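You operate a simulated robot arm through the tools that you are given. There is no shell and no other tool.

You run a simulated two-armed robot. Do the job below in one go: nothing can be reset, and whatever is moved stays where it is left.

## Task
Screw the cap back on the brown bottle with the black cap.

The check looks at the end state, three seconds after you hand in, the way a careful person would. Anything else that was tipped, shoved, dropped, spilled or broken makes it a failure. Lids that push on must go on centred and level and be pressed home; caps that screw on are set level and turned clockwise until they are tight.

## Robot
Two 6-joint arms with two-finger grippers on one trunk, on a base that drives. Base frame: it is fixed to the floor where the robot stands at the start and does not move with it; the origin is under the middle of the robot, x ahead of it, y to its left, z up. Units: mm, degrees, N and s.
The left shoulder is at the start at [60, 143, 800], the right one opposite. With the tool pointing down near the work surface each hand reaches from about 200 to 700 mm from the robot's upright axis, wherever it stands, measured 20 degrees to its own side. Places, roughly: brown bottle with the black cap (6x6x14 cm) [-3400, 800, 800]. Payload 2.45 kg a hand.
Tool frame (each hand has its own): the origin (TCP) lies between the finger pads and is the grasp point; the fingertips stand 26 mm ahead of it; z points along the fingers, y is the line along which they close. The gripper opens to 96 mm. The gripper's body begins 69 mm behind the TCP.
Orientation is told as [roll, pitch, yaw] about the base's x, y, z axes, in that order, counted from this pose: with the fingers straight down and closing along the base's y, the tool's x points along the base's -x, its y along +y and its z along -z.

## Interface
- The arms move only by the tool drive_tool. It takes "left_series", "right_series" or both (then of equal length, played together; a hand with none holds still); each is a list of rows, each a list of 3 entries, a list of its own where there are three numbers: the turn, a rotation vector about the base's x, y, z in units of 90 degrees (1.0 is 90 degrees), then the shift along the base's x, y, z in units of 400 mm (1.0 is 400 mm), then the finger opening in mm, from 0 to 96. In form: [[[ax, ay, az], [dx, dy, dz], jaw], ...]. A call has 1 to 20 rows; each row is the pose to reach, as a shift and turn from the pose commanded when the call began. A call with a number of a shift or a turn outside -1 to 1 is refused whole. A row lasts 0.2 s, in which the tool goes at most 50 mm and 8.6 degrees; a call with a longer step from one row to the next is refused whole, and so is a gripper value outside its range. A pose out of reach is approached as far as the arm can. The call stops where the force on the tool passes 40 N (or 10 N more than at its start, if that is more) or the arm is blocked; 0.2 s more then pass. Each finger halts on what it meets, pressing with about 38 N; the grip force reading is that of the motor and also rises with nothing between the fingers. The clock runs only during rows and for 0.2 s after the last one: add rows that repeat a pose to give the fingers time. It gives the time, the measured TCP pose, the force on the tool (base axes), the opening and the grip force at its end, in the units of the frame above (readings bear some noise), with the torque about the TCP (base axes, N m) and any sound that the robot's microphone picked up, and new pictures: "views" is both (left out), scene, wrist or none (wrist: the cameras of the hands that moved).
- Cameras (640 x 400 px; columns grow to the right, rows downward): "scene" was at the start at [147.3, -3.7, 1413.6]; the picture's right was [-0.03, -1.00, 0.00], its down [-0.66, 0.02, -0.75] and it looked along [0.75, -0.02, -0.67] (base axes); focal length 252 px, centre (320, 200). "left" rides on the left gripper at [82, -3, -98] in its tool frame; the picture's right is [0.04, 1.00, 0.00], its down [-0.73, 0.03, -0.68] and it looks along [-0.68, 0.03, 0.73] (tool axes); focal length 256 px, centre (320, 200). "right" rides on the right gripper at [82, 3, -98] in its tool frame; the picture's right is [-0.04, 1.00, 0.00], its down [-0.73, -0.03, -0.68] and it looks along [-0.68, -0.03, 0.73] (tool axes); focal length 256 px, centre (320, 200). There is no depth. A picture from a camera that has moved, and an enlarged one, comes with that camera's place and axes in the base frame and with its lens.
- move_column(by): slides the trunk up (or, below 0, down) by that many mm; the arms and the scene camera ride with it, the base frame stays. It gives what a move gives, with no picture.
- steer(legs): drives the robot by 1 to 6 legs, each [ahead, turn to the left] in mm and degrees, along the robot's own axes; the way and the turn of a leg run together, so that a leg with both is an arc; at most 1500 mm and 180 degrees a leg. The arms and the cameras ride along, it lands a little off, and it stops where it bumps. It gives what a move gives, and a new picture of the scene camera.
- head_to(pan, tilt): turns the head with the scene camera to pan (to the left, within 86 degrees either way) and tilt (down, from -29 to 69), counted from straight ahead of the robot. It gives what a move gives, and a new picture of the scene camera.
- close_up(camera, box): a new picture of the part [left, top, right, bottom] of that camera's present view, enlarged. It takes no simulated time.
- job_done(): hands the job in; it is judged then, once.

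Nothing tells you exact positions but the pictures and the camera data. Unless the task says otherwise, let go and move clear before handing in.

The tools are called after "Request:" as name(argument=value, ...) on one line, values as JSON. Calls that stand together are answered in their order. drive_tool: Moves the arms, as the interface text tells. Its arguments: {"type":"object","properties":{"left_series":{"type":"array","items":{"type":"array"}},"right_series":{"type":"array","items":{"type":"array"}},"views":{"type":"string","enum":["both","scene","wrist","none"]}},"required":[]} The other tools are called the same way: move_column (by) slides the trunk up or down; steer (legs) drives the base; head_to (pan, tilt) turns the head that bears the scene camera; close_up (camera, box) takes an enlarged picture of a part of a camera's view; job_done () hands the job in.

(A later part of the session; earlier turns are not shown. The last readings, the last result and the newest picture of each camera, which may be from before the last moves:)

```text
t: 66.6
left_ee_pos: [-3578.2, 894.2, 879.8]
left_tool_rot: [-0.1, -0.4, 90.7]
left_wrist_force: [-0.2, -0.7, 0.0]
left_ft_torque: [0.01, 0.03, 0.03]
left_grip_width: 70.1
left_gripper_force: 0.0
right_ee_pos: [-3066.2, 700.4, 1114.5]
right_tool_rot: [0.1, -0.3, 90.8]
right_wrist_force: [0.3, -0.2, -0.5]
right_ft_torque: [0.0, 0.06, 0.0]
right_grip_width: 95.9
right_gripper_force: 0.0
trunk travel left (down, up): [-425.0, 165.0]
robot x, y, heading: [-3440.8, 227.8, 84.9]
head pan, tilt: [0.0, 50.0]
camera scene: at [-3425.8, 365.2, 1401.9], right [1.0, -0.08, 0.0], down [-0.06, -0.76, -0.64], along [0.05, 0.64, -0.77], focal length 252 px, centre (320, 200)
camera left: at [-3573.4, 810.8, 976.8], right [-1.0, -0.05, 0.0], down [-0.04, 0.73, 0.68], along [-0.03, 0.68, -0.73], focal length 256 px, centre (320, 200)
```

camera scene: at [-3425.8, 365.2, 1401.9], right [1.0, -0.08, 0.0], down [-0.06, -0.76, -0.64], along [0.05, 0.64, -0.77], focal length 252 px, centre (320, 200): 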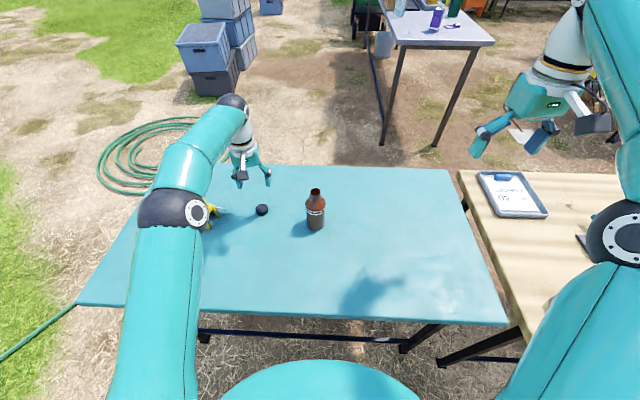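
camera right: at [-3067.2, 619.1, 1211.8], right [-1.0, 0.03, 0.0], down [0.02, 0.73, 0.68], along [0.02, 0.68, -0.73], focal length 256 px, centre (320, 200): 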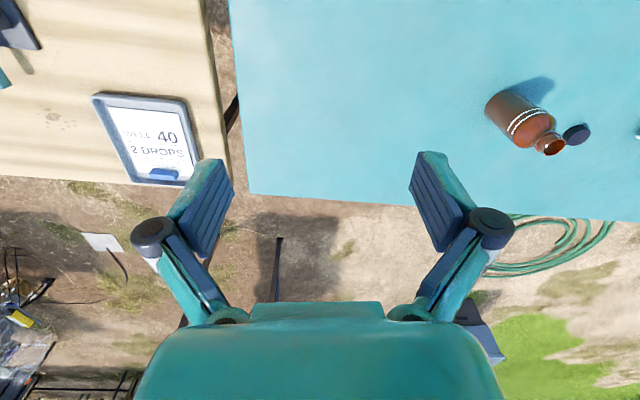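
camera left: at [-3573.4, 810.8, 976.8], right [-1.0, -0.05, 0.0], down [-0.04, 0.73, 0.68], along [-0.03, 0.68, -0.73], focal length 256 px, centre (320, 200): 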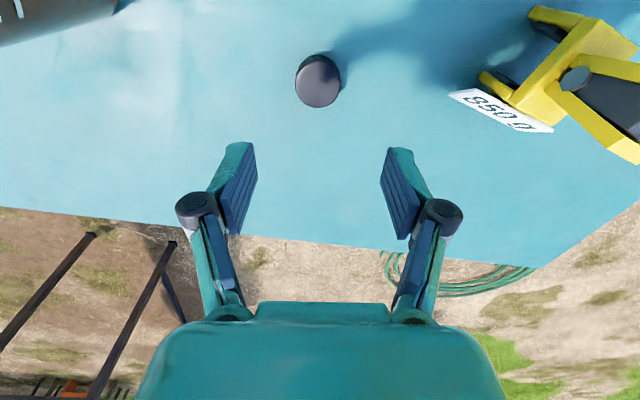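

The left hand hovers over the cap, but the elbow hangs rather low near the yellow stand. I'll raise the trunk to lift the elbows, and take a close look at the cap.

Request:
close_up(camera="left", box=[272, 40, 368, 100])

Request:
move_column(by=130)

Request:
head_to(pan=0, tilt=52)

```text
6.67 times, centred on (320, 70) of left
camera zoom: at [-3573.4, 810.8, 976.8], right [-1.0, -0.05, 0.0], down [-0.04, 0.73, 0.68], along [-0.03, 0.68, -0.73], focal length 1707 px, centre (320, 1067)
```

zoom: 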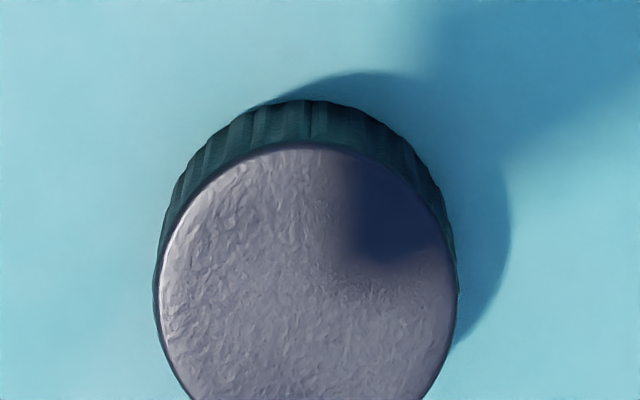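

```text
t: 68.2
left_ee_pos: [-3578.8, 893.3, 1009.9]
left_tool_rot: [-0.1, -0.2, 90.8]
left_wrist_force: [0.0, 0.1, -0.1]
left_ft_torque: [-0.02, -0.02, -0.01]
left_grip_width: 70.0
left_gripper_force: 0.0
right_ee_pos: [-3065.3, 700.7, 1243.9]
right_tool_rot: [0.1, 0.0, 90.9]
right_wrist_force: [0.8, 0.2, 0.2]
right_ft_torque: [0.04, 0.03, 0.0]
right_grip_width: 96.1
right_gripper_force: 0.0
trunk travel left (down, up): [-555.0, 35.0]
robot x, y, heading: [-3441.6, 227.9, 85.1]
head pan, tilt: [0.0, 50.0]
```

```text
t: 68.8
left_ee_pos: [-3578.6, 893.7, 1010.2]
left_tool_rot: [-0.2, -0.4, 90.7]
left_wrist_force: [-1.0, -0.7, 0.7]
left_ft_torque: [-0.01, 0.01, 0.03]
left_grip_width: 70.0
left_gripper_force: 0.1
right_ee_pos: [-3065.2, 699.6, 1245.8]
right_tool_rot: [0.2, -0.1, 90.8]
right_wrist_force: [-0.6, -0.8, -1.3]
right_ft_torque: [0.02, 0.01, -0.02]
right_grip_width: 95.7
right_gripper_force: 0.1
trunk travel left (down, up): [-555.0, 35.0]
robot x, y, heading: [-3440.7, 229.6, 85.2]
head pan, tilt: [0.0, 52.0]
camera scene: at [-3426.0, 364.1, 1529.2], right [1.0, -0.08, 0.0], down [-0.07, -0.79, -0.62], along [0.05, 0.61, -0.79], focal length 252 px, centre (320, 200)
```

scene: 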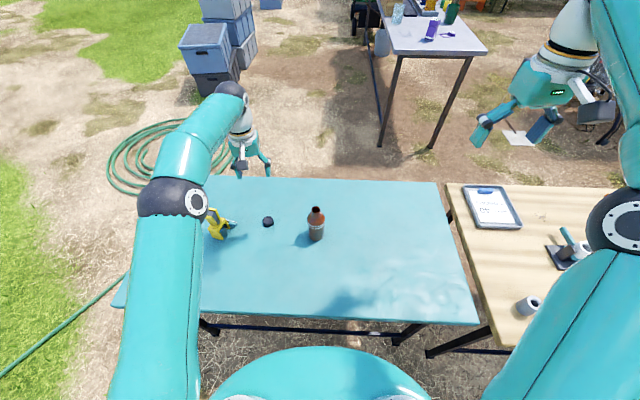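

The trunk is up and the elbow now has more room. I'll lower the left hand toward the cap, correcting a few mm, and check again.

Request:
drive_tool(left_series=[[[0, 0, 0], [0.0015, -0.0024, -0.095], 70], [[0, 0, 0], [0.003, -0.0047, -0.19], 70], [[0, 0, 0], [0.0045, -0.007, -0.285], 70], [[0, 0, 0], [0.006, -0.0095, -0.38], 66], [[0, 0, 0], [0.0075, -0.0118, -0.475], 64], [[0, 0, 0], [0.0075, -0.0118, -0.475], 64]], views="both")

Request:
close_up(camera="left", box=[240, 60, 400, 160])

```text
t: 70.2
left_ee_pos: [-3575.5, 890.7, 819.8]
left_tool_rot: [-0.1, -0.3, 90.6]
left_wrist_force: [0.1, 0.3, -0.1]
left_ft_torque: [0.07, -0.01, 0.01]
left_grip_width: 64.1
left_gripper_force: 0.0
right_ee_pos: [-3065.5, 699.8, 1244.6]
right_tool_rot: [0.1, -0.1, 90.8]
right_wrist_force: [0.4, -0.5, 0.7]
right_ft_torque: [0.01, -0.03, 0.02]
right_grip_width: 96.0
right_gripper_force: 0.1
trunk travel left (down, up): [-555.0, 35.0]
robot x, y, heading: [-3439.7, 227.2, 85.3]
head pan, tilt: [0.0, 52.0]
camera scene: at [-3425.9, 363.5, 1529.2], right [1.0, -0.08, 0.0], down [-0.07, -0.79, -0.62], along [0.05, 0.61, -0.79], focal length 252 px, centre (320, 200)
camera left: at [-3570.0, 807.6, 916.2], right [-1.0, -0.05, 0.0], down [-0.04, 0.73, 0.68], along [-0.03, 0.68, -0.73], focal length 256 px, centre (320, 200)
```

scene: 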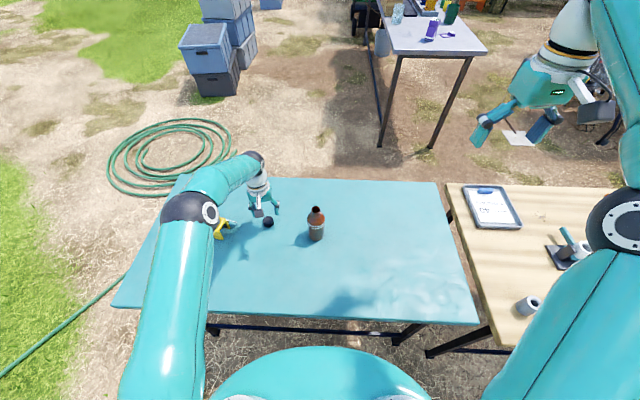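
left: 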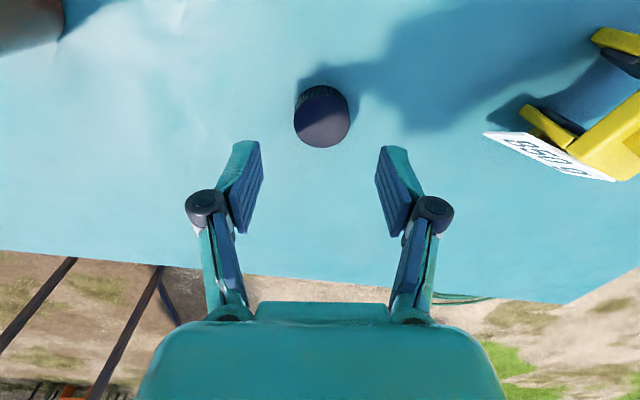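

```text
4.00 times, centred on (320, 110) of left
camera zoom: at [-3570.0, 807.6, 916.2], right [-1.0, -0.05, 0.0], down [-0.04, 0.73, 0.68], along [-0.03, 0.68, -0.73], focal length 1024 px, centre (320, 560)
```

zoom: 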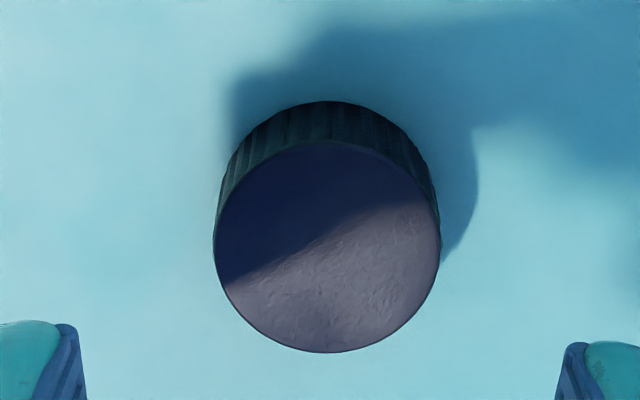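

The cap sits almost centred between the open fingers. I'll go down to about z 757 around it.

Request:
drive_tool(left_series=[[[0, 0, 0], [-0.0038, 0.0038, -0.05], 64], [[0, 0, 0], [-0.0038, 0.0038, -0.1], 64], [[0, 0, 0], [-0.0038, 0.0038, -0.13], 64], [[0, 0, 0], [-0.0038, 0.0038, -0.147], 64], [[0, 0, 0], [-0.0038, 0.0038, -0.157], 64], [[0, 0, 0], [-0.0038, 0.0038, -0.157], 64]], views="wrist")

Request:
close_up(camera="left", box=[240, 100, 400, 200])

```text
t: 71.6
left_ee_pos: [-3576.9, 890.3, 760.5]
left_tool_rot: [-0.1, -0.6, 90.6]
left_wrist_force: [0.8, -0.6, 28.1]
left_ft_torque: [-0.37, -0.08, -0.08]
left_grip_width: 67.2
left_gripper_force: 12.5
right_ee_pos: [-3065.5, 698.2, 1245.5]
right_tool_rot: [0.1, -0.3, 90.8]
right_wrist_force: [0.2, 0.0, 0.0]
right_ft_torque: [0.02, 0.0, -0.01]
right_grip_width: 96.3
right_gripper_force: 0.2
trunk travel left (down, up): [-555.0, 35.0]
robot x, y, heading: [-3437.7, 228.2, 85.1]
head pan, tilt: [0.0, 52.0]
camera left: at [-3571.8, 807.8, 857.0], right [-1.0, -0.05, 0.0], down [-0.04, 0.72, 0.69], along [-0.03, 0.69, -0.73], focal length 256 px, centre (320, 200)
```

left: 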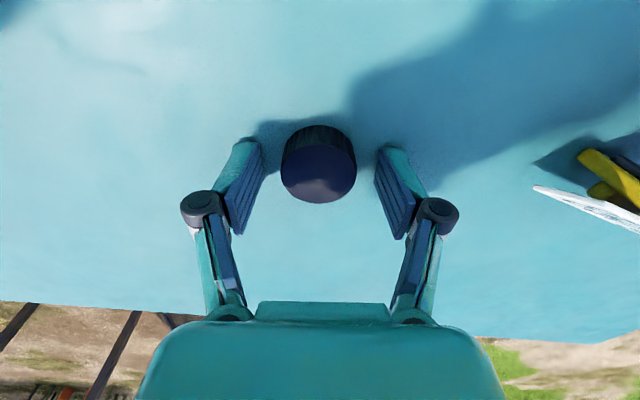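

```text
4.00 times, centred on (320, 150) of left
camera zoom: at [-3571.8, 807.8, 857.0], right [-1.0, -0.05, 0.0], down [-0.04, 0.72, 0.69], along [-0.03, 0.69, -0.73], focal length 1024 px, centre (320, 400)
```

zoom: 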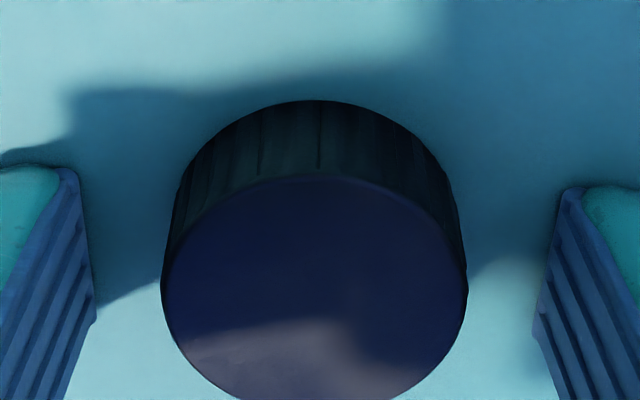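

The fingertips touched the table at TCP z ≈ 760 (28 N), so the table top is near z 734. I'll rise about 7 mm and close on the cap.

Request:
drive_tool(left_series=[[[0, 0, 0], [0, -0.002, 0.0165], 64], [[0, 0, 0], [0, -0.002, 0.0165], 64], [[0, 0, 0], [0, -0.002, 0.0165], 50], [[0, 0, 0], [0, -0.002, 0.0165], 42], [[0, 0, 0], [0, -0.002, 0.0165], 36], [[0, 0, 0], [0, -0.002, 0.0165], 36], [[0, 0, 0], [0, -0.002, 0.0165], 36]], views="wrist")

Request:
close_up(camera="left", box=[240, 100, 400, 200])

```text
t: 73.2
left_ee_pos: [-3577.6, 889.8, 764.5]
left_tool_rot: [0.0, -0.5, 90.8]
left_wrist_force: [-4.2, 1.1, 19.0]
left_ft_torque: [-0.2, 0.31, -0.06]
left_grip_width: 36.8
left_gripper_force: 11.2
right_ee_pos: [-3065.8, 699.9, 1245.2]
right_tool_rot: [0.1, -0.2, 90.9]
right_wrist_force: [0.4, -1.1, 0.7]
right_ft_torque: [0.0, 0.04, -0.01]
right_grip_width: 96.0
right_gripper_force: 0.0
trunk travel left (down, up): [-555.0, 35.0]
robot x, y, heading: [-3437.7, 230.1, 85.1]
head pan, tilt: [0.0, 52.0]
camera left: at [-3572.5, 806.6, 862.4], right [-1.0, -0.05, 0.0], down [-0.04, 0.73, 0.68], along [-0.03, 0.68, -0.73], focal length 256 px, centre (320, 200)
```

left: 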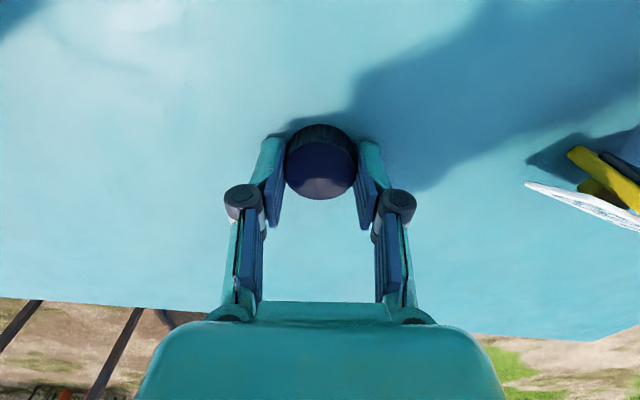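

```text
4.00 times, centred on (320, 150) of left
camera zoom: at [-3572.5, 806.6, 862.4], right [-1.0, -0.05, 0.0], down [-0.04, 0.73, 0.68], along [-0.03, 0.68, -0.73], focal length 1024 px, centre (320, 400)
```

zoom: 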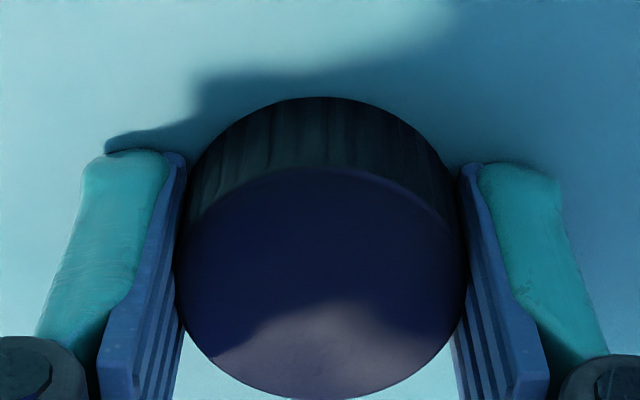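

The fingers have closed on the cap at 37 mm, but the fingertips still press the table with 19 N. I'll ease the jaw, rise 3.5 mm, then squeeze fully.

Request:
drive_tool(left_series=[[[0, 0, 0], [0, 0, 0.002], 44], [[0, 0, 0], [0, 0, 0.0088], 44], [[0, 0, 0], [0, 0, 0.0088], 44], [[0, 0, 0], [0, 0, 0.0088], 30], [[0, 0, 0], [0, 0, 0.0088], 25], [[0, 0, 0], [0, 0, 0.0088], 25], [[0, 0, 0], [0, 0, 0.0088], 25]], views="wrist")

Request:
close_up(camera="left", box=[240, 100, 400, 200])

```text
t: 74.8
left_ee_pos: [-3575.6, 889.8, 766.3]
left_tool_rot: [-0.1, -0.3, 90.7]
left_wrist_force: [-0.7, -0.5, 0.8]
left_ft_torque: [-0.02, 0.0, -0.03]
left_grip_width: 35.1
left_gripper_force: 37.6
right_ee_pos: [-3066.1, 701.1, 1244.6]
right_tool_rot: [0.2, -0.1, 90.7]
right_wrist_force: [-0.6, 0.2, 0.4]
right_ft_torque: [-0.01, 0.02, 0.02]
right_grip_width: 95.9
right_gripper_force: 0.1
trunk travel left (down, up): [-555.0, 35.0]
robot x, y, heading: [-3438.0, 226.4, 85.0]
head pan, tilt: [0.0, 52.0]
camera left: at [-3571.8, 807.4, 864.0], right [-1.0, -0.05, 0.0], down [-0.04, 0.73, 0.68], along [-0.03, 0.68, -0.73], focal length 256 px, centre (320, 200)
```

left: 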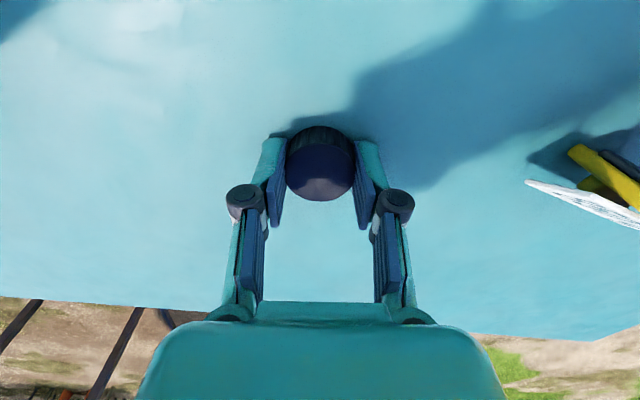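

```text
4.00 times, centred on (320, 150) of left
camera zoom: at [-3571.8, 807.4, 864.0], right [-1.0, -0.05, 0.0], down [-0.04, 0.73, 0.68], along [-0.03, 0.68, -0.73], focal length 1024 px, centre (320, 400)
```

zoom: 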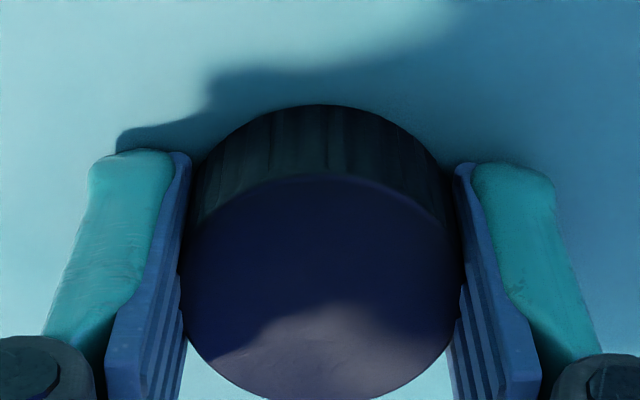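

The cap is gripped at 35 mm with 38 N and no table contact. I'll lift it straight up 160 mm and check it.

Request:
drive_tool(left_series=[[[0, 0, 0], [0, 0, 0.03], 25], [[0, 0, 0], [0, 0, 0.1], 25], [[0, 0, 0], [0, 0, 0.2], 25], [[0, 0, 0], [0, 0, 0.3], 25], [[0, 0, 0], [0, 0, 0.4], 25], [[0, 0, 0], [0, 0, 0.4], 25]], views="both")

Request:
close_up(camera="left", box=[240, 100, 400, 200])

Request:
close_up(camera="scene", box=[220, 130, 348, 210])

```text
t: 76.2
left_ee_pos: [-3575.1, 890.3, 928.4]
left_tool_rot: [0.0, -0.2, 90.7]
left_wrist_force: [-0.1, 0.0, -0.9]
left_ft_torque: [-0.02, 0.0, 0.0]
left_grip_width: 35.2
left_gripper_force: 38.2
right_ee_pos: [-3065.6, 701.4, 1243.6]
right_tool_rot: [0.2, -0.1, 90.8]
right_wrist_force: [0.6, 0.4, 0.1]
right_ft_torque: [-0.03, -0.01, 0.02]
right_grip_width: 96.0
right_gripper_force: 0.1
trunk travel left (down, up): [-555.0, 35.0]
robot x, y, heading: [-3436.8, 230.2, 85.0]
head pan, tilt: [0.0, 52.0]
camera scene: at [-3426.0, 364.7, 1529.1], right [1.0, -0.08, 0.0], down [-0.07, -0.79, -0.61], along [0.05, 0.61, -0.79], focal length 252 px, centre (320, 200)
camera left: at [-3571.5, 807.3, 1025.7], right [-1.0, -0.05, 0.0], down [-0.04, 0.73, 0.68], along [-0.03, 0.68, -0.73], focal length 256 px, centre (320, 200)
```

scene: 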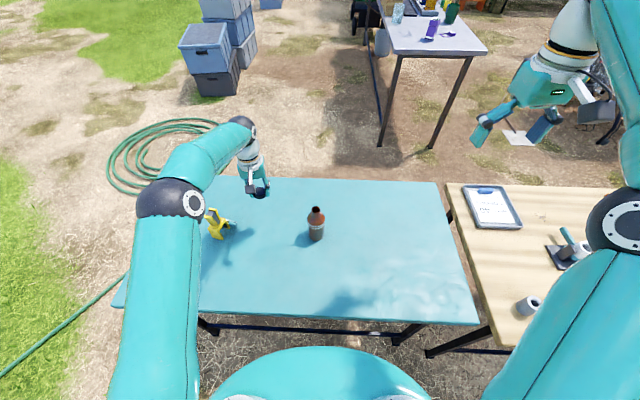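
left: 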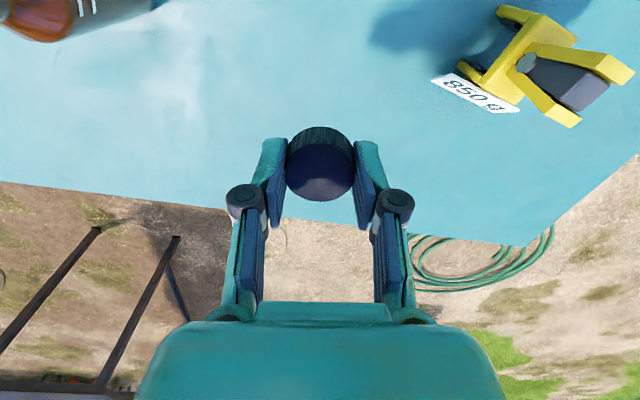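

```text
4.00 times, centred on (320, 150) of left
camera zoom: at [-3571.5, 807.3, 1025.7], right [-1.0, -0.05, 0.0], down [-0.04, 0.73, 0.68], along [-0.03, 0.68, -0.73], focal length 1024 px, centre (320, 400)
```

zoom: 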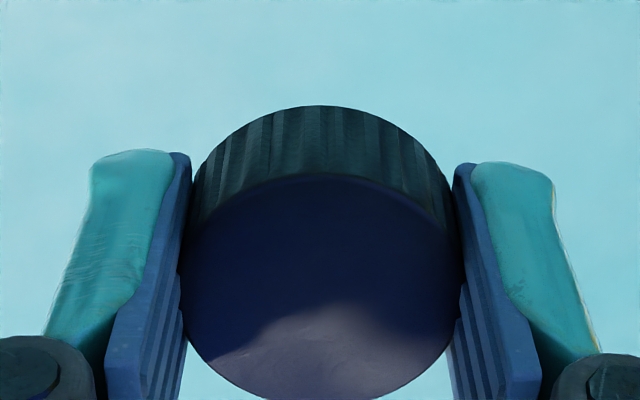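

```text
5.00 times, centred on (284, 170) of scene
camera zoom: at [-3426.0, 364.7, 1529.1], right [1.0, -0.08, 0.0], down [-0.07, -0.79, -0.61], along [0.05, 0.61, -0.79], focal length 1258 px, centre (500, 350)
```

zoom: 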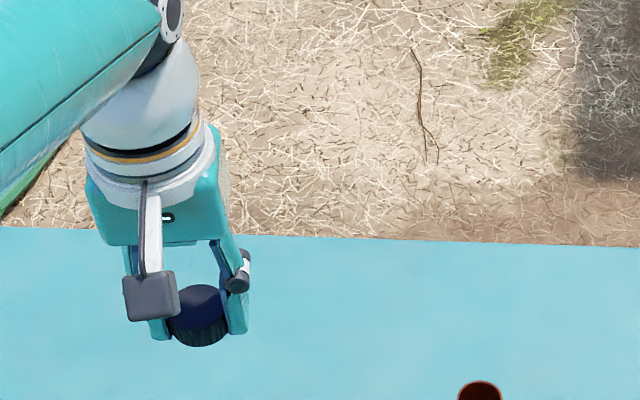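

The cap is held level and centred between the fingertips, and I now take the table top to be at z ≈ 738. Next the right hand turns to come at the bottle from the front right, tilted nose-down, to a standoff about 200 mm away.

Request:
drive_tool(right_series=[[[0.0608, 0.0252, 0.0516], [-0.0617, 0.0036, -0.0925], 96], [[0.1215, 0.0503, 0.1032], [-0.1233, 0.0072, -0.185], 96], [[0.1823, 0.0755, 0.1548], [-0.185, 0.0108, -0.2775], 96], [[0.243, 0.1007, 0.2064], [-0.2467, 0.0144, -0.37], 96], [[0.3038, 0.1258, 0.258], [-0.3083, 0.0181, -0.4625], 96], [[0.3645, 0.151, 0.3096], [-0.37, 0.0217, -0.555], 96], [[0.4253, 0.1762, 0.3612], [-0.4317, 0.0253, -0.6475], 96], [[0.486, 0.2013, 0.4128], [-0.4933, 0.0289, -0.74], 96], [[0.5468, 0.2265, 0.4644], [-0.555, 0.0325, -0.8325], 96], [[0.5468, 0.2265, 0.4644], [-0.555, 0.0325, -0.8325], 96]], views="both")

```text
t: 78.4
left_ee_pos: [-3575.5, 888.9, 928.9]
left_tool_rot: [-0.1, -0.3, 90.7]
left_wrist_force: [0.1, -0.2, 0.5]
left_ft_torque: [0.02, 0.0, 0.01]
left_grip_width: 35.3
left_gripper_force: 38.1
right_ee_pos: [-3283.1, 723.7, 923.5]
right_tool_rot: [-0.4, -52.0, 136.0]
right_wrist_force: [0.1, 0.2, 0.3]
right_ft_torque: [0.0, 0.02, 0.0]
right_grip_width: 96.0
right_gripper_force: 0.1
right hand out of reach, approached as far as the arm can: row 9, 10
trunk travel left (down, up): [-555.0, 35.0]
robot x, y, heading: [-3434.4, 230.8, 85.3]
head pan, tilt: [0.0, 52.0]
camera scene: at [-3426.5, 363.0, 1529.3], right [1.0, -0.08, 0.0], down [-0.07, -0.79, -0.62], along [0.05, 0.61, -0.79], focal length 252 px, centre (320, 200)
camera right: at [-3193.5, 631.4, 918.7], right [-0.72, -0.7, 0.03], down [0.08, -0.04, 1.0], along [-0.69, 0.71, 0.08], focal length 256 px, centre (320, 200)
```

scene: 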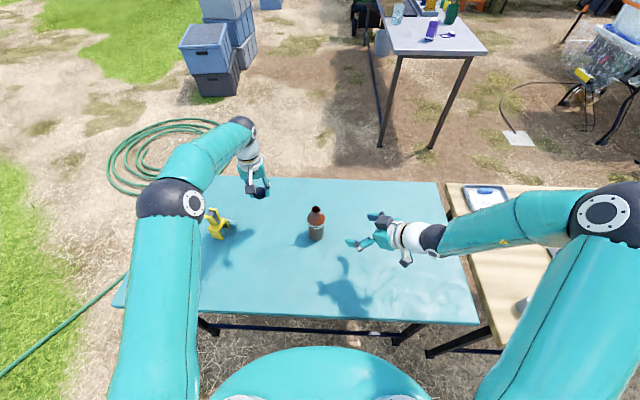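
right: 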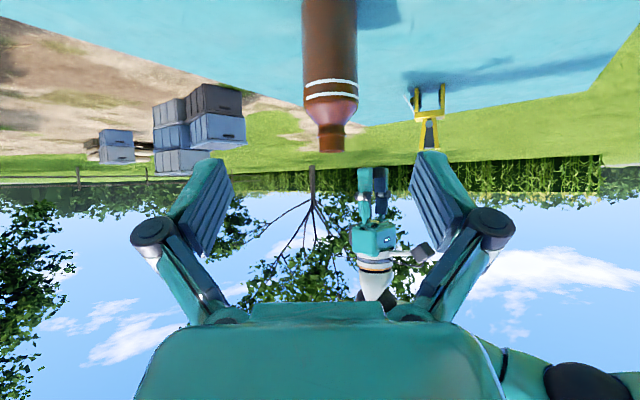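

The right hand faces the bottle but the arm ran out of reach slightly at the end. The wrist picture shows the bottle side-on with its rim near z 888; I'll enlarge it.

Request:
close_up(camera="right", box=[256, 70, 416, 170])

Request:
close_up(camera="right", box=[300, 150, 460, 250])

Request:
close_up(camera="right", box=[256, 0, 416, 100])

```text
4.00 times, centred on (336, 120) of right
camera zoom: at [-3193.5, 631.4, 918.7], right [-0.72, -0.7, 0.03], down [0.08, -0.04, 1.0], along [-0.69, 0.71, 0.08], focal length 1024 px, centre (256, 520)
```

zoom: 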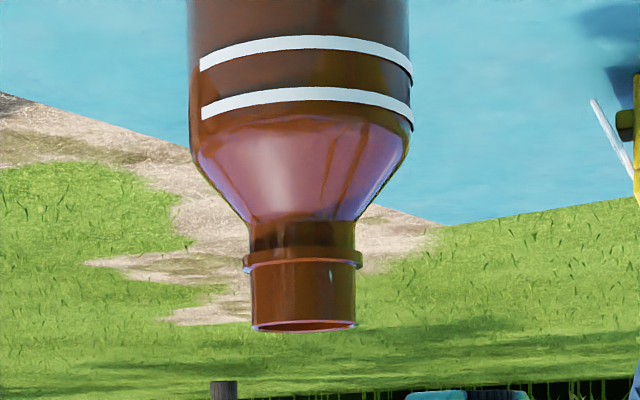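

```text
4.00 times, centred on (380, 200) of right
camera zoom: at [-3193.5, 631.4, 918.7], right [-0.72, -0.7, 0.03], down [0.08, -0.04, 1.0], along [-0.69, 0.71, 0.08], focal length 1024 px, centre (80, 200)
```

zoom: 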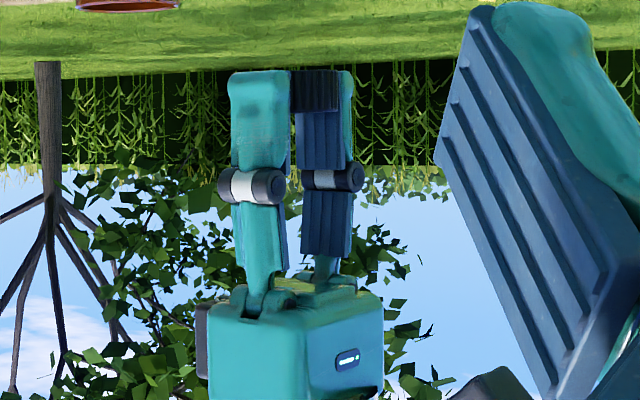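

```text
4.00 times, centred on (336, 50) of right
camera zoom: at [-3193.5, 631.4, 918.7], right [-0.72, -0.7, 0.03], down [0.08, -0.04, 1.0], along [-0.69, 0.71, 0.08], focal length 1024 px, centre (256, 800)
```

zoom: 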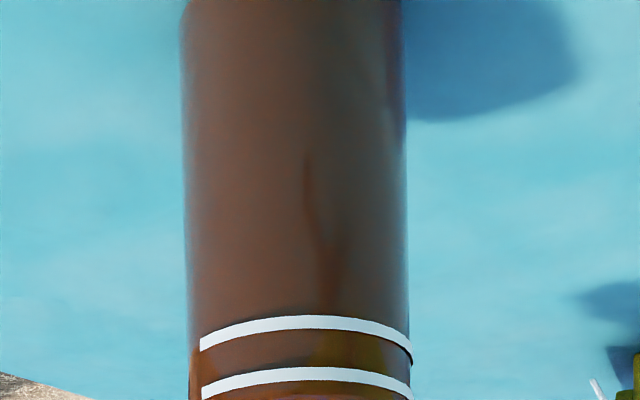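

The bottle is clear: body 60 mm, neck 29 mm with a collar, rim near z 888, axis at about (-3400,823). I'll bring the right hand to about 100 mm before the bottle, centred on it.

Request:
drive_tool(right_series=[[[0, 0, 0], [-0.05, 0.0375, -0.062], 96], [[0, 0, 0], [-0.1, 0.075, -0.123], 96], [[0, 0, 0], [-0.152, 0.1125, -0.185], 96], [[0, 0, 0], [-0.152, 0.1125, -0.185], 96]], views="both")

```text
t: 79.4
left_ee_pos: [-3576.6, 890.0, 928.9]
left_tool_rot: [0.0, -0.3, 90.7]
left_wrist_force: [0.3, -0.6, -0.9]
left_ft_torque: [0.02, 0.0, 0.01]
left_grip_width: 35.1
left_gripper_force: 38.2
right_ee_pos: [-3328.9, 793.4, 864.4]
right_tool_rot: [0.5, -51.8, 135.7]
right_wrist_force: [1.0, 0.4, -0.2]
right_ft_torque: [0.03, 0.0, -0.01]
right_grip_width: 95.9
right_gripper_force: 0.0
right hand out of reach, approached as far as the arm can: row 1, 2, 3, 4
trunk travel left (down, up): [-555.0, 35.0]
robot x, y, heading: [-3441.3, 230.4, 85.1]
head pan, tilt: [0.0, 52.0]
camera scene: at [-3425.8, 363.2, 1529.3], right [1.0, -0.08, 0.0], down [-0.07, -0.79, -0.62], along [0.05, 0.61, -0.79], focal length 252 px, centre (320, 200)
camera right: at [-3238.4, 703.0, 860.3], right [-0.71, -0.7, 0.04], down [0.08, -0.03, 1.0], along [-0.7, 0.71, 0.08], focal length 256 px, centre (320, 200)
```

scene: 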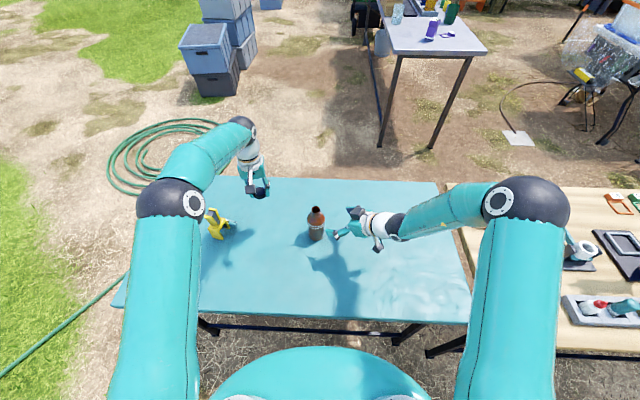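
right: 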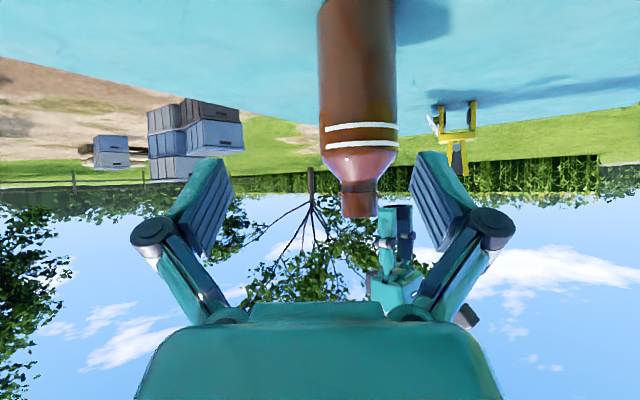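

The arm can't quite hold that yaw here. I'll turn the right hand about 20° less sideways so that it comes more from the front, staying clear of the bottle.

Request:
drive_tool(right_series=[[[0, 0, -0.074], [-0.0145, -0.0053, 0.011], 96], [[0, 0, -0.148], [-0.029, -0.0107, 0.022], 96], [[0, 0, -0.2222], [-0.0435, -0.016, 0.0325], 96], [[0, 0, -0.2222], [-0.0435, -0.016, 0.0325], 96]], views="both")

```text
t: 80.4
left_ee_pos: [-3577.0, 891.1, 929.0]
left_tool_rot: [-0.2, -0.2, 90.7]
left_wrist_force: [-0.3, -0.5, 0.9]
left_ft_torque: [0.04, -0.03, 0.0]
left_grip_width: 35.2
left_gripper_force: 38.1
right_ee_pos: [-3349.2, 800.2, 883.8]
right_tool_rot: [8.6, -40.7, 117.3]
right_wrist_force: [-0.5, -0.1, 0.1]
right_ft_torque: [-0.01, 0.01, 0.01]
right_grip_width: 95.9
right_gripper_force: 0.0
right hand out of reach, approached as far as the arm can: row 1, 2, 3, 4
trunk travel left (down, up): [-555.0, 35.0]
robot x, y, heading: [-3441.2, 229.7, 85.2]
head pan, tilt: [0.0, 52.0]
camera scene: at [-3426.9, 364.2, 1529.2], right [1.0, -0.08, 0.0], down [-0.07, -0.79, -0.61], along [0.05, 0.61, -0.79], focal length 252 px, centre (320, 200)
camera right: at [-3281.6, 694.0, 904.6], right [-0.85, -0.51, 0.14], down [0.06, 0.17, 0.98], along [-0.53, 0.84, -0.11], focal length 256 px, centre (320, 200)
```

scene: 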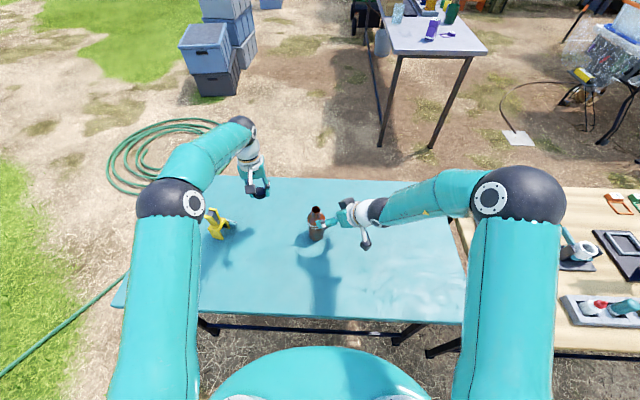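
right: 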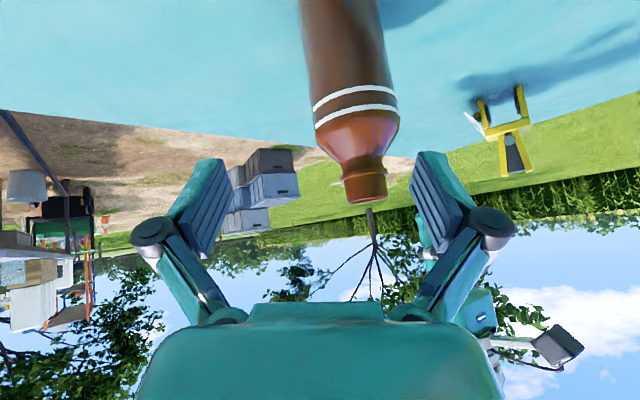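

The tool is now in line with the forearm, which looks like a wrist limit; pointing farther left, so that the hand comes from the right side, should suit this arm better. First I'll test with a null move what the commanded pose is.

Request:
drive_tool(right_series=[[[0, 0, 0], [0, 0, 0], 96]], views="none")

```text
t: 80.8
left_ee_pos: [-3578.0, 888.3, 928.8]
left_tool_rot: [-0.1, -0.2, 90.7]
left_wrist_force: [-0.3, -0.1, 0.0]
left_ft_torque: [0.03, -0.02, -0.02]
left_grip_width: 35.0
left_gripper_force: 38.2
right_ee_pos: [-3350.0, 800.6, 884.5]
right_tool_rot: [8.6, -40.6, 117.4]
right_wrist_force: [-1.6, -0.9, -0.1]
right_ft_torque: [-0.01, -0.01, 0.01]
right_grip_width: 95.9
right_gripper_force: 0.1
trunk travel left (down, up): [-555.0, 35.0]
robot x, y, heading: [-3441.0, 225.3, 85.3]
head pan, tilt: [0.0, 52.0]
```

The commanded pose follows the reached one. I'll back the right hand off east of the bottle while turning it to point at azimuth 170° (nearly -x), still tilted nose-down.

Request:
drive_tool(right_series=[[[0, 0, 0], [0.1, 0, 0.025], 96], [[0.0219, 0.0108, 0.0855], [0.17, 0.011, 0.051], 96], [[0.0439, 0.0215, 0.1709], [0.17, 0.011, 0.051], 96], [[0.0658, 0.0323, 0.2564], [0.17, 0.011, 0.051], 96], [[0.0877, 0.043, 0.3418], [0.17, 0.011, 0.051], 96], [[0.1097, 0.0538, 0.4273], [0.17, 0.011, 0.051], 96], [[0.1316, 0.0645, 0.5127], [0.17, 0.011, 0.051], 96], [[0.1316, 0.0645, 0.5127], [0.17, 0.011, 0.051], 96]], views="both")

```text
t: 82.6
left_ee_pos: [-3576.0, 889.7, 928.0]
left_tool_rot: [0.0, -0.4, 90.7]
left_wrist_force: [0.6, 0.1, -0.2]
left_ft_torque: [0.0, -0.02, -0.02]
left_grip_width: 35.0
left_gripper_force: 38.1
right_ee_pos: [-3281.3, 803.4, 905.2]
right_tool_rot: [0.0, -52.1, 170.2]
right_wrist_force: [-0.4, 0.2, -0.5]
right_ft_torque: [0.0, 0.0, 0.02]
right_grip_width: 96.1
right_gripper_force: 0.0
trunk travel left (down, up): [-555.0, 35.0]
robot x, y, heading: [-3444.0, 229.0, 85.2]
head pan, tilt: [0.0, 52.0]
camera scene: at [-3426.1, 363.9, 1529.2], right [1.0, -0.08, 0.0], down [-0.07, -0.79, -0.62], along [0.05, 0.61, -0.79], focal length 252 px, centre (320, 200)
camera right: at [-3156.2, 778.4, 900.4], right [-0.2, -0.98, 0.03], down [0.09, 0.01, 1.0], along [-0.98, 0.2, 0.08], focal length 256 px, centre (320, 200)
```

scene: 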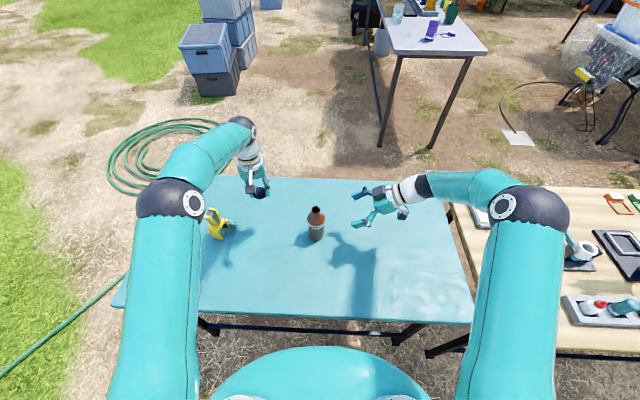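
right: 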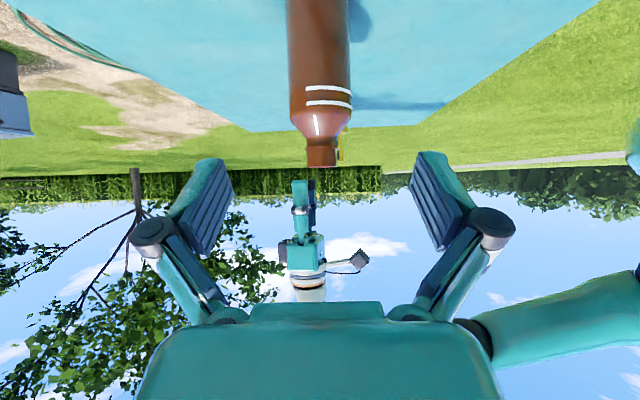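

The right hand reached this pose without trouble and the bottle is centred in its view. I'll slide it along its axis toward the bottle, stopping about 40 mm short to check.

Request:
drive_tool(right_series=[[[0, 0, 0], [-0.042, 0.008, -0.062], 96], [[0, 0, 0], [-0.0845, 0.0158, -0.124], 96], [[0, 0, 0], [-0.13, 0.0237, -0.16], 96], [[0, 0, 0], [-0.175, 0.0315, -0.196], 96], [[0, 0, 0], [-0.2204, 0.0393, -0.2316], 96], [[0, 0, 0], [-0.2204, 0.0393, -0.2316], 96]], views="both")

Request:
close_up(camera="scene", box=[256, 170, 416, 270])

```text
t: 84.0
left_ee_pos: [-3577.1, 889.4, 928.7]
left_tool_rot: [-0.1, -0.2, 90.7]
left_wrist_force: [0.3, 0.4, 0.0]
left_ft_torque: [-0.03, -0.01, 0.0]
left_grip_width: 35.0
left_gripper_force: 37.4
right_ee_pos: [-3371.9, 819.1, 813.8]
right_tool_rot: [0.0, -52.2, 170.0]
right_wrist_force: [0.0, -0.2, -0.2]
right_ft_torque: [-0.01, -0.03, 0.0]
right_grip_width: 96.1
right_gripper_force: 0.1
trunk travel left (down, up): [-555.0, 35.0]
robot x, y, heading: [-3438.8, 228.4, 85.1]
head pan, tilt: [0.0, 52.0]
camera scene: at [-3425.8, 364.1, 1529.2], right [1.0, -0.08, 0.0], down [-0.07, -0.79, -0.62], along [0.05, 0.61, -0.79], focal length 252 px, centre (320, 200)
camera right: at [-3245.4, 793.3, 808.8], right [-0.2, -0.98, 0.03], down [0.09, 0.01, 1.0], along [-0.98, 0.2, 0.08], focal length 256 px, centre (320, 200)
```

scene: 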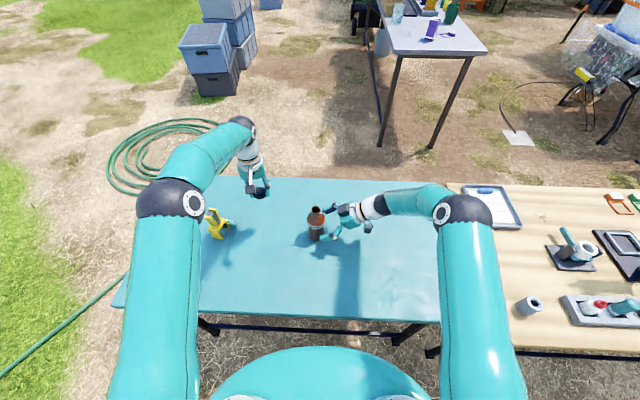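
right: 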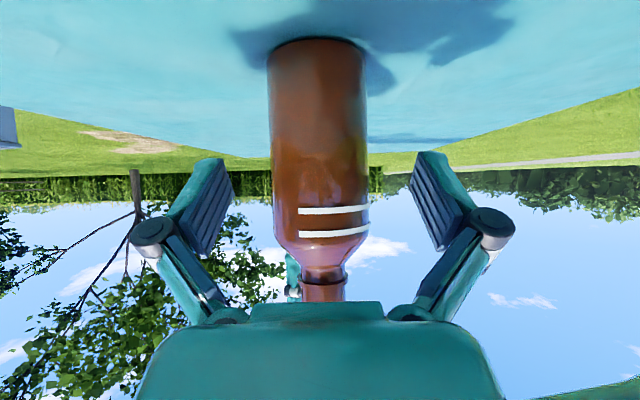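

```text
4.00 times, centred on (336, 220) of scene
camera zoom: at [-3425.8, 364.1, 1529.2], right [1.0, -0.08, 0.0], down [-0.07, -0.79, -0.62], along [0.05, 0.61, -0.79], focal length 1006 px, centre (256, 120)
```

zoom: 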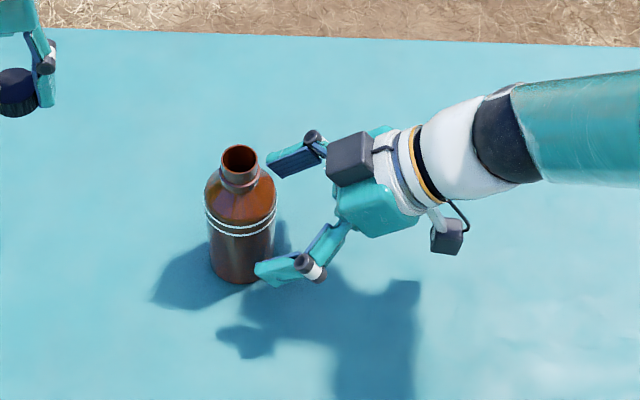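

The bottle sits centrally between the open right fingers. I'll slide in the last 37 mm and close gently on the body.

Request:
drive_tool(right_series=[[[0, 0, 0], [-0.018, 0.0033, -0.018], 96], [[0, 0, 0], [-0.036, 0.0067, -0.037], 96], [[0, 0, 0], [-0.054, 0.01, -0.058], 96], [[0, 0, 0], [-0.0715, 0.0135, -0.0785], 96], [[0, 0, 0], [-0.0715, 0.0135, -0.0785], 96], [[0, 0, 0], [-0.0715, 0.0135, -0.0785], 96]], views="both")

Request:
close_up(camera="scene", box=[256, 170, 416, 270])

```text
t: 85.4
left_ee_pos: [-3576.5, 891.5, 928.6]
left_tool_rot: [-0.1, -0.2, 90.7]
left_wrist_force: [1.6, 0.6, 0.9]
left_ft_torque: [0.01, 0.01, -0.04]
left_grip_width: 35.2
left_gripper_force: 38.2
right_ee_pos: [-3399.2, 823.5, 780.1]
right_tool_rot: [0.0, -52.1, 170.0]
right_wrist_force: [0.3, 0.6, -0.7]
right_ft_torque: [0.0, 0.0, 0.02]
right_grip_width: 95.9
right_gripper_force: 0.1
trunk travel left (down, up): [-555.0, 35.0]
robot x, y, heading: [-3439.9, 227.7, 85.1]
head pan, tilt: [0.0, 52.0]
camera scene: at [-3426.0, 364.4, 1529.1], right [1.0, -0.08, 0.0], down [-0.07, -0.79, -0.61], along [0.05, 0.61, -0.79], focal length 252 px, centre (320, 200)
camera right: at [-3273.1, 799.4, 775.6], right [-0.2, -0.98, 0.03], down [0.09, 0.01, 1.0], along [-0.98, 0.2, 0.08], focal length 256 px, centre (320, 200)
```

scene: 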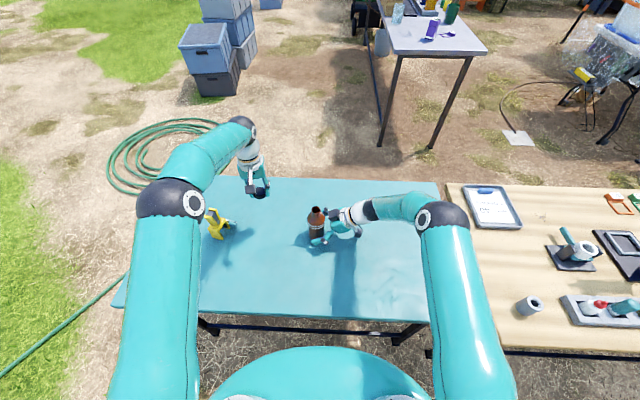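
right: 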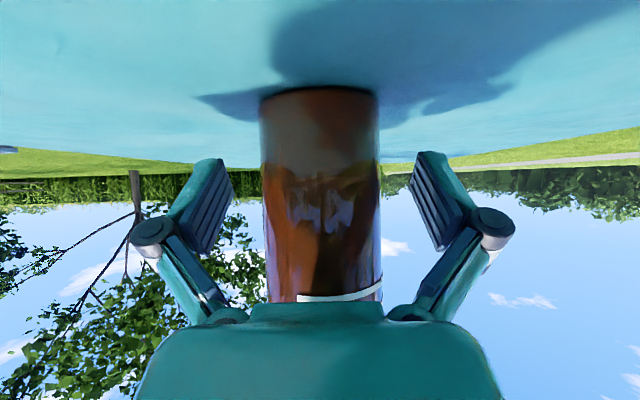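

```text
4.00 times, centred on (336, 220) of scene
camera zoom: at [-3426.0, 364.4, 1529.1], right [1.0, -0.08, 0.0], down [-0.07, -0.79, -0.61], along [0.05, 0.61, -0.79], focal length 1006 px, centre (256, 120)
```

zoom: 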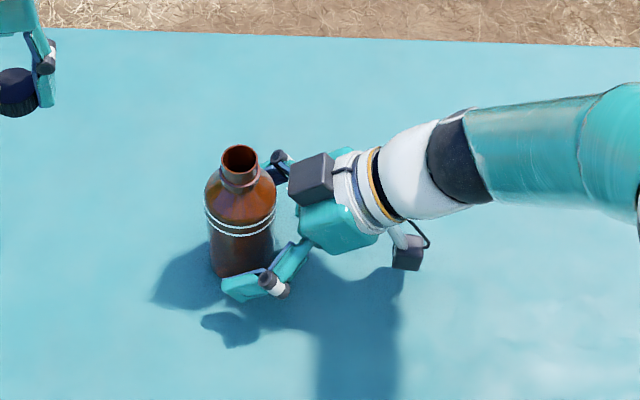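

The fingers straddle the bottle with even gaps. I'll close slowly until it's held.

Request:
drive_tool(right_series=[[[0, 0, 0], [0, 0, 0], 84], [[0, 0, 0], [0, 0, 0], 74], [[0, 0, 0], [0, 0, 0], 67], [[0, 0, 0], [0, 0, 0], 63], [[0, 0, 0], [0, 0, 0], 60], [[0, 0, 0], [0, 0, 0], 57], [[0, 0, 0], [0, 0, 0], 50], [[0, 0, 0], [0, 0, 0], 45], [[0, 0, 0], [0, 0, 0], 45]], views="both")

Request:
close_up(camera="scene", box=[256, 170, 416, 270])

```text
t: 87.4
left_ee_pos: [-3575.8, 890.7, 929.5]
left_tool_rot: [-0.1, -0.3, 90.7]
left_wrist_force: [-0.9, 0.0, 0.1]
left_ft_torque: [0.01, -0.01, 0.0]
left_grip_width: 35.0
left_gripper_force: 38.0
right_ee_pos: [-3399.0, 823.7, 779.8]
right_tool_rot: [0.0, -52.0, 170.0]
right_wrist_force: [0.3, 0.1, 1.6]
right_ft_torque: [-0.02, 0.0, 0.05]
right_grip_width: 58.2
right_gripper_force: 38.7
trunk travel left (down, up): [-555.0, 35.0]
robot x, y, heading: [-3442.6, 227.6, 85.3]
head pan, tilt: [0.0, 52.0]
camera scene: at [-3425.9, 364.1, 1529.2], right [1.0, -0.08, 0.0], down [-0.07, -0.79, -0.61], along [0.05, 0.61, -0.79], focal length 252 px, centre (320, 200)
camera right: at [-3273.0, 799.3, 775.8], right [-0.2, -0.98, 0.03], down [0.09, 0.01, 1.0], along [-0.98, 0.2, 0.08], focal length 256 px, centre (320, 200)
```

scene: 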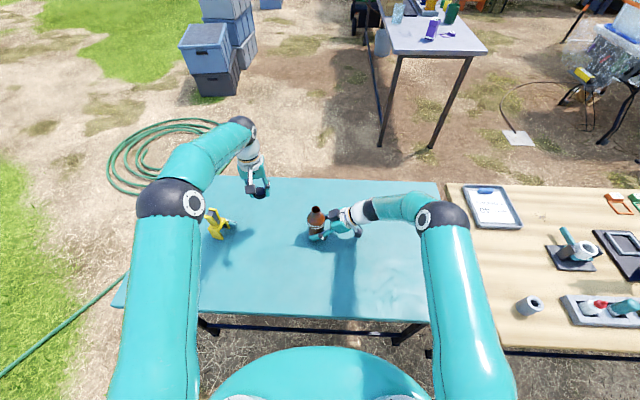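
right: 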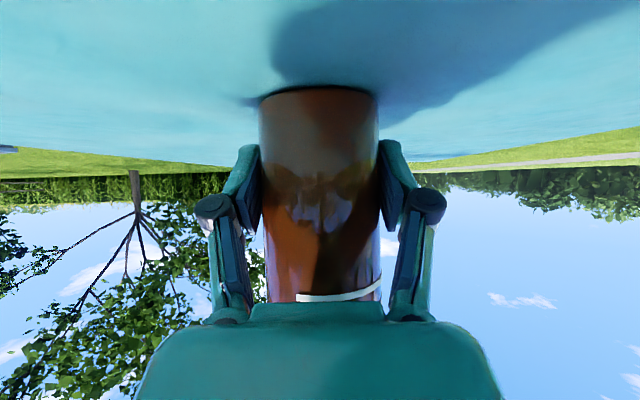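

```text
4.00 times, centred on (336, 220) of scene
camera zoom: at [-3425.9, 364.1, 1529.2], right [1.0, -0.08, 0.0], down [-0.07, -0.79, -0.61], along [0.05, 0.61, -0.79], focal length 1006 px, centre (256, 120)
```

zoom: 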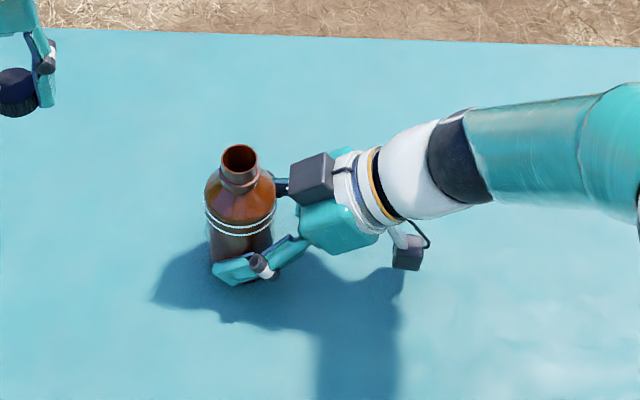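

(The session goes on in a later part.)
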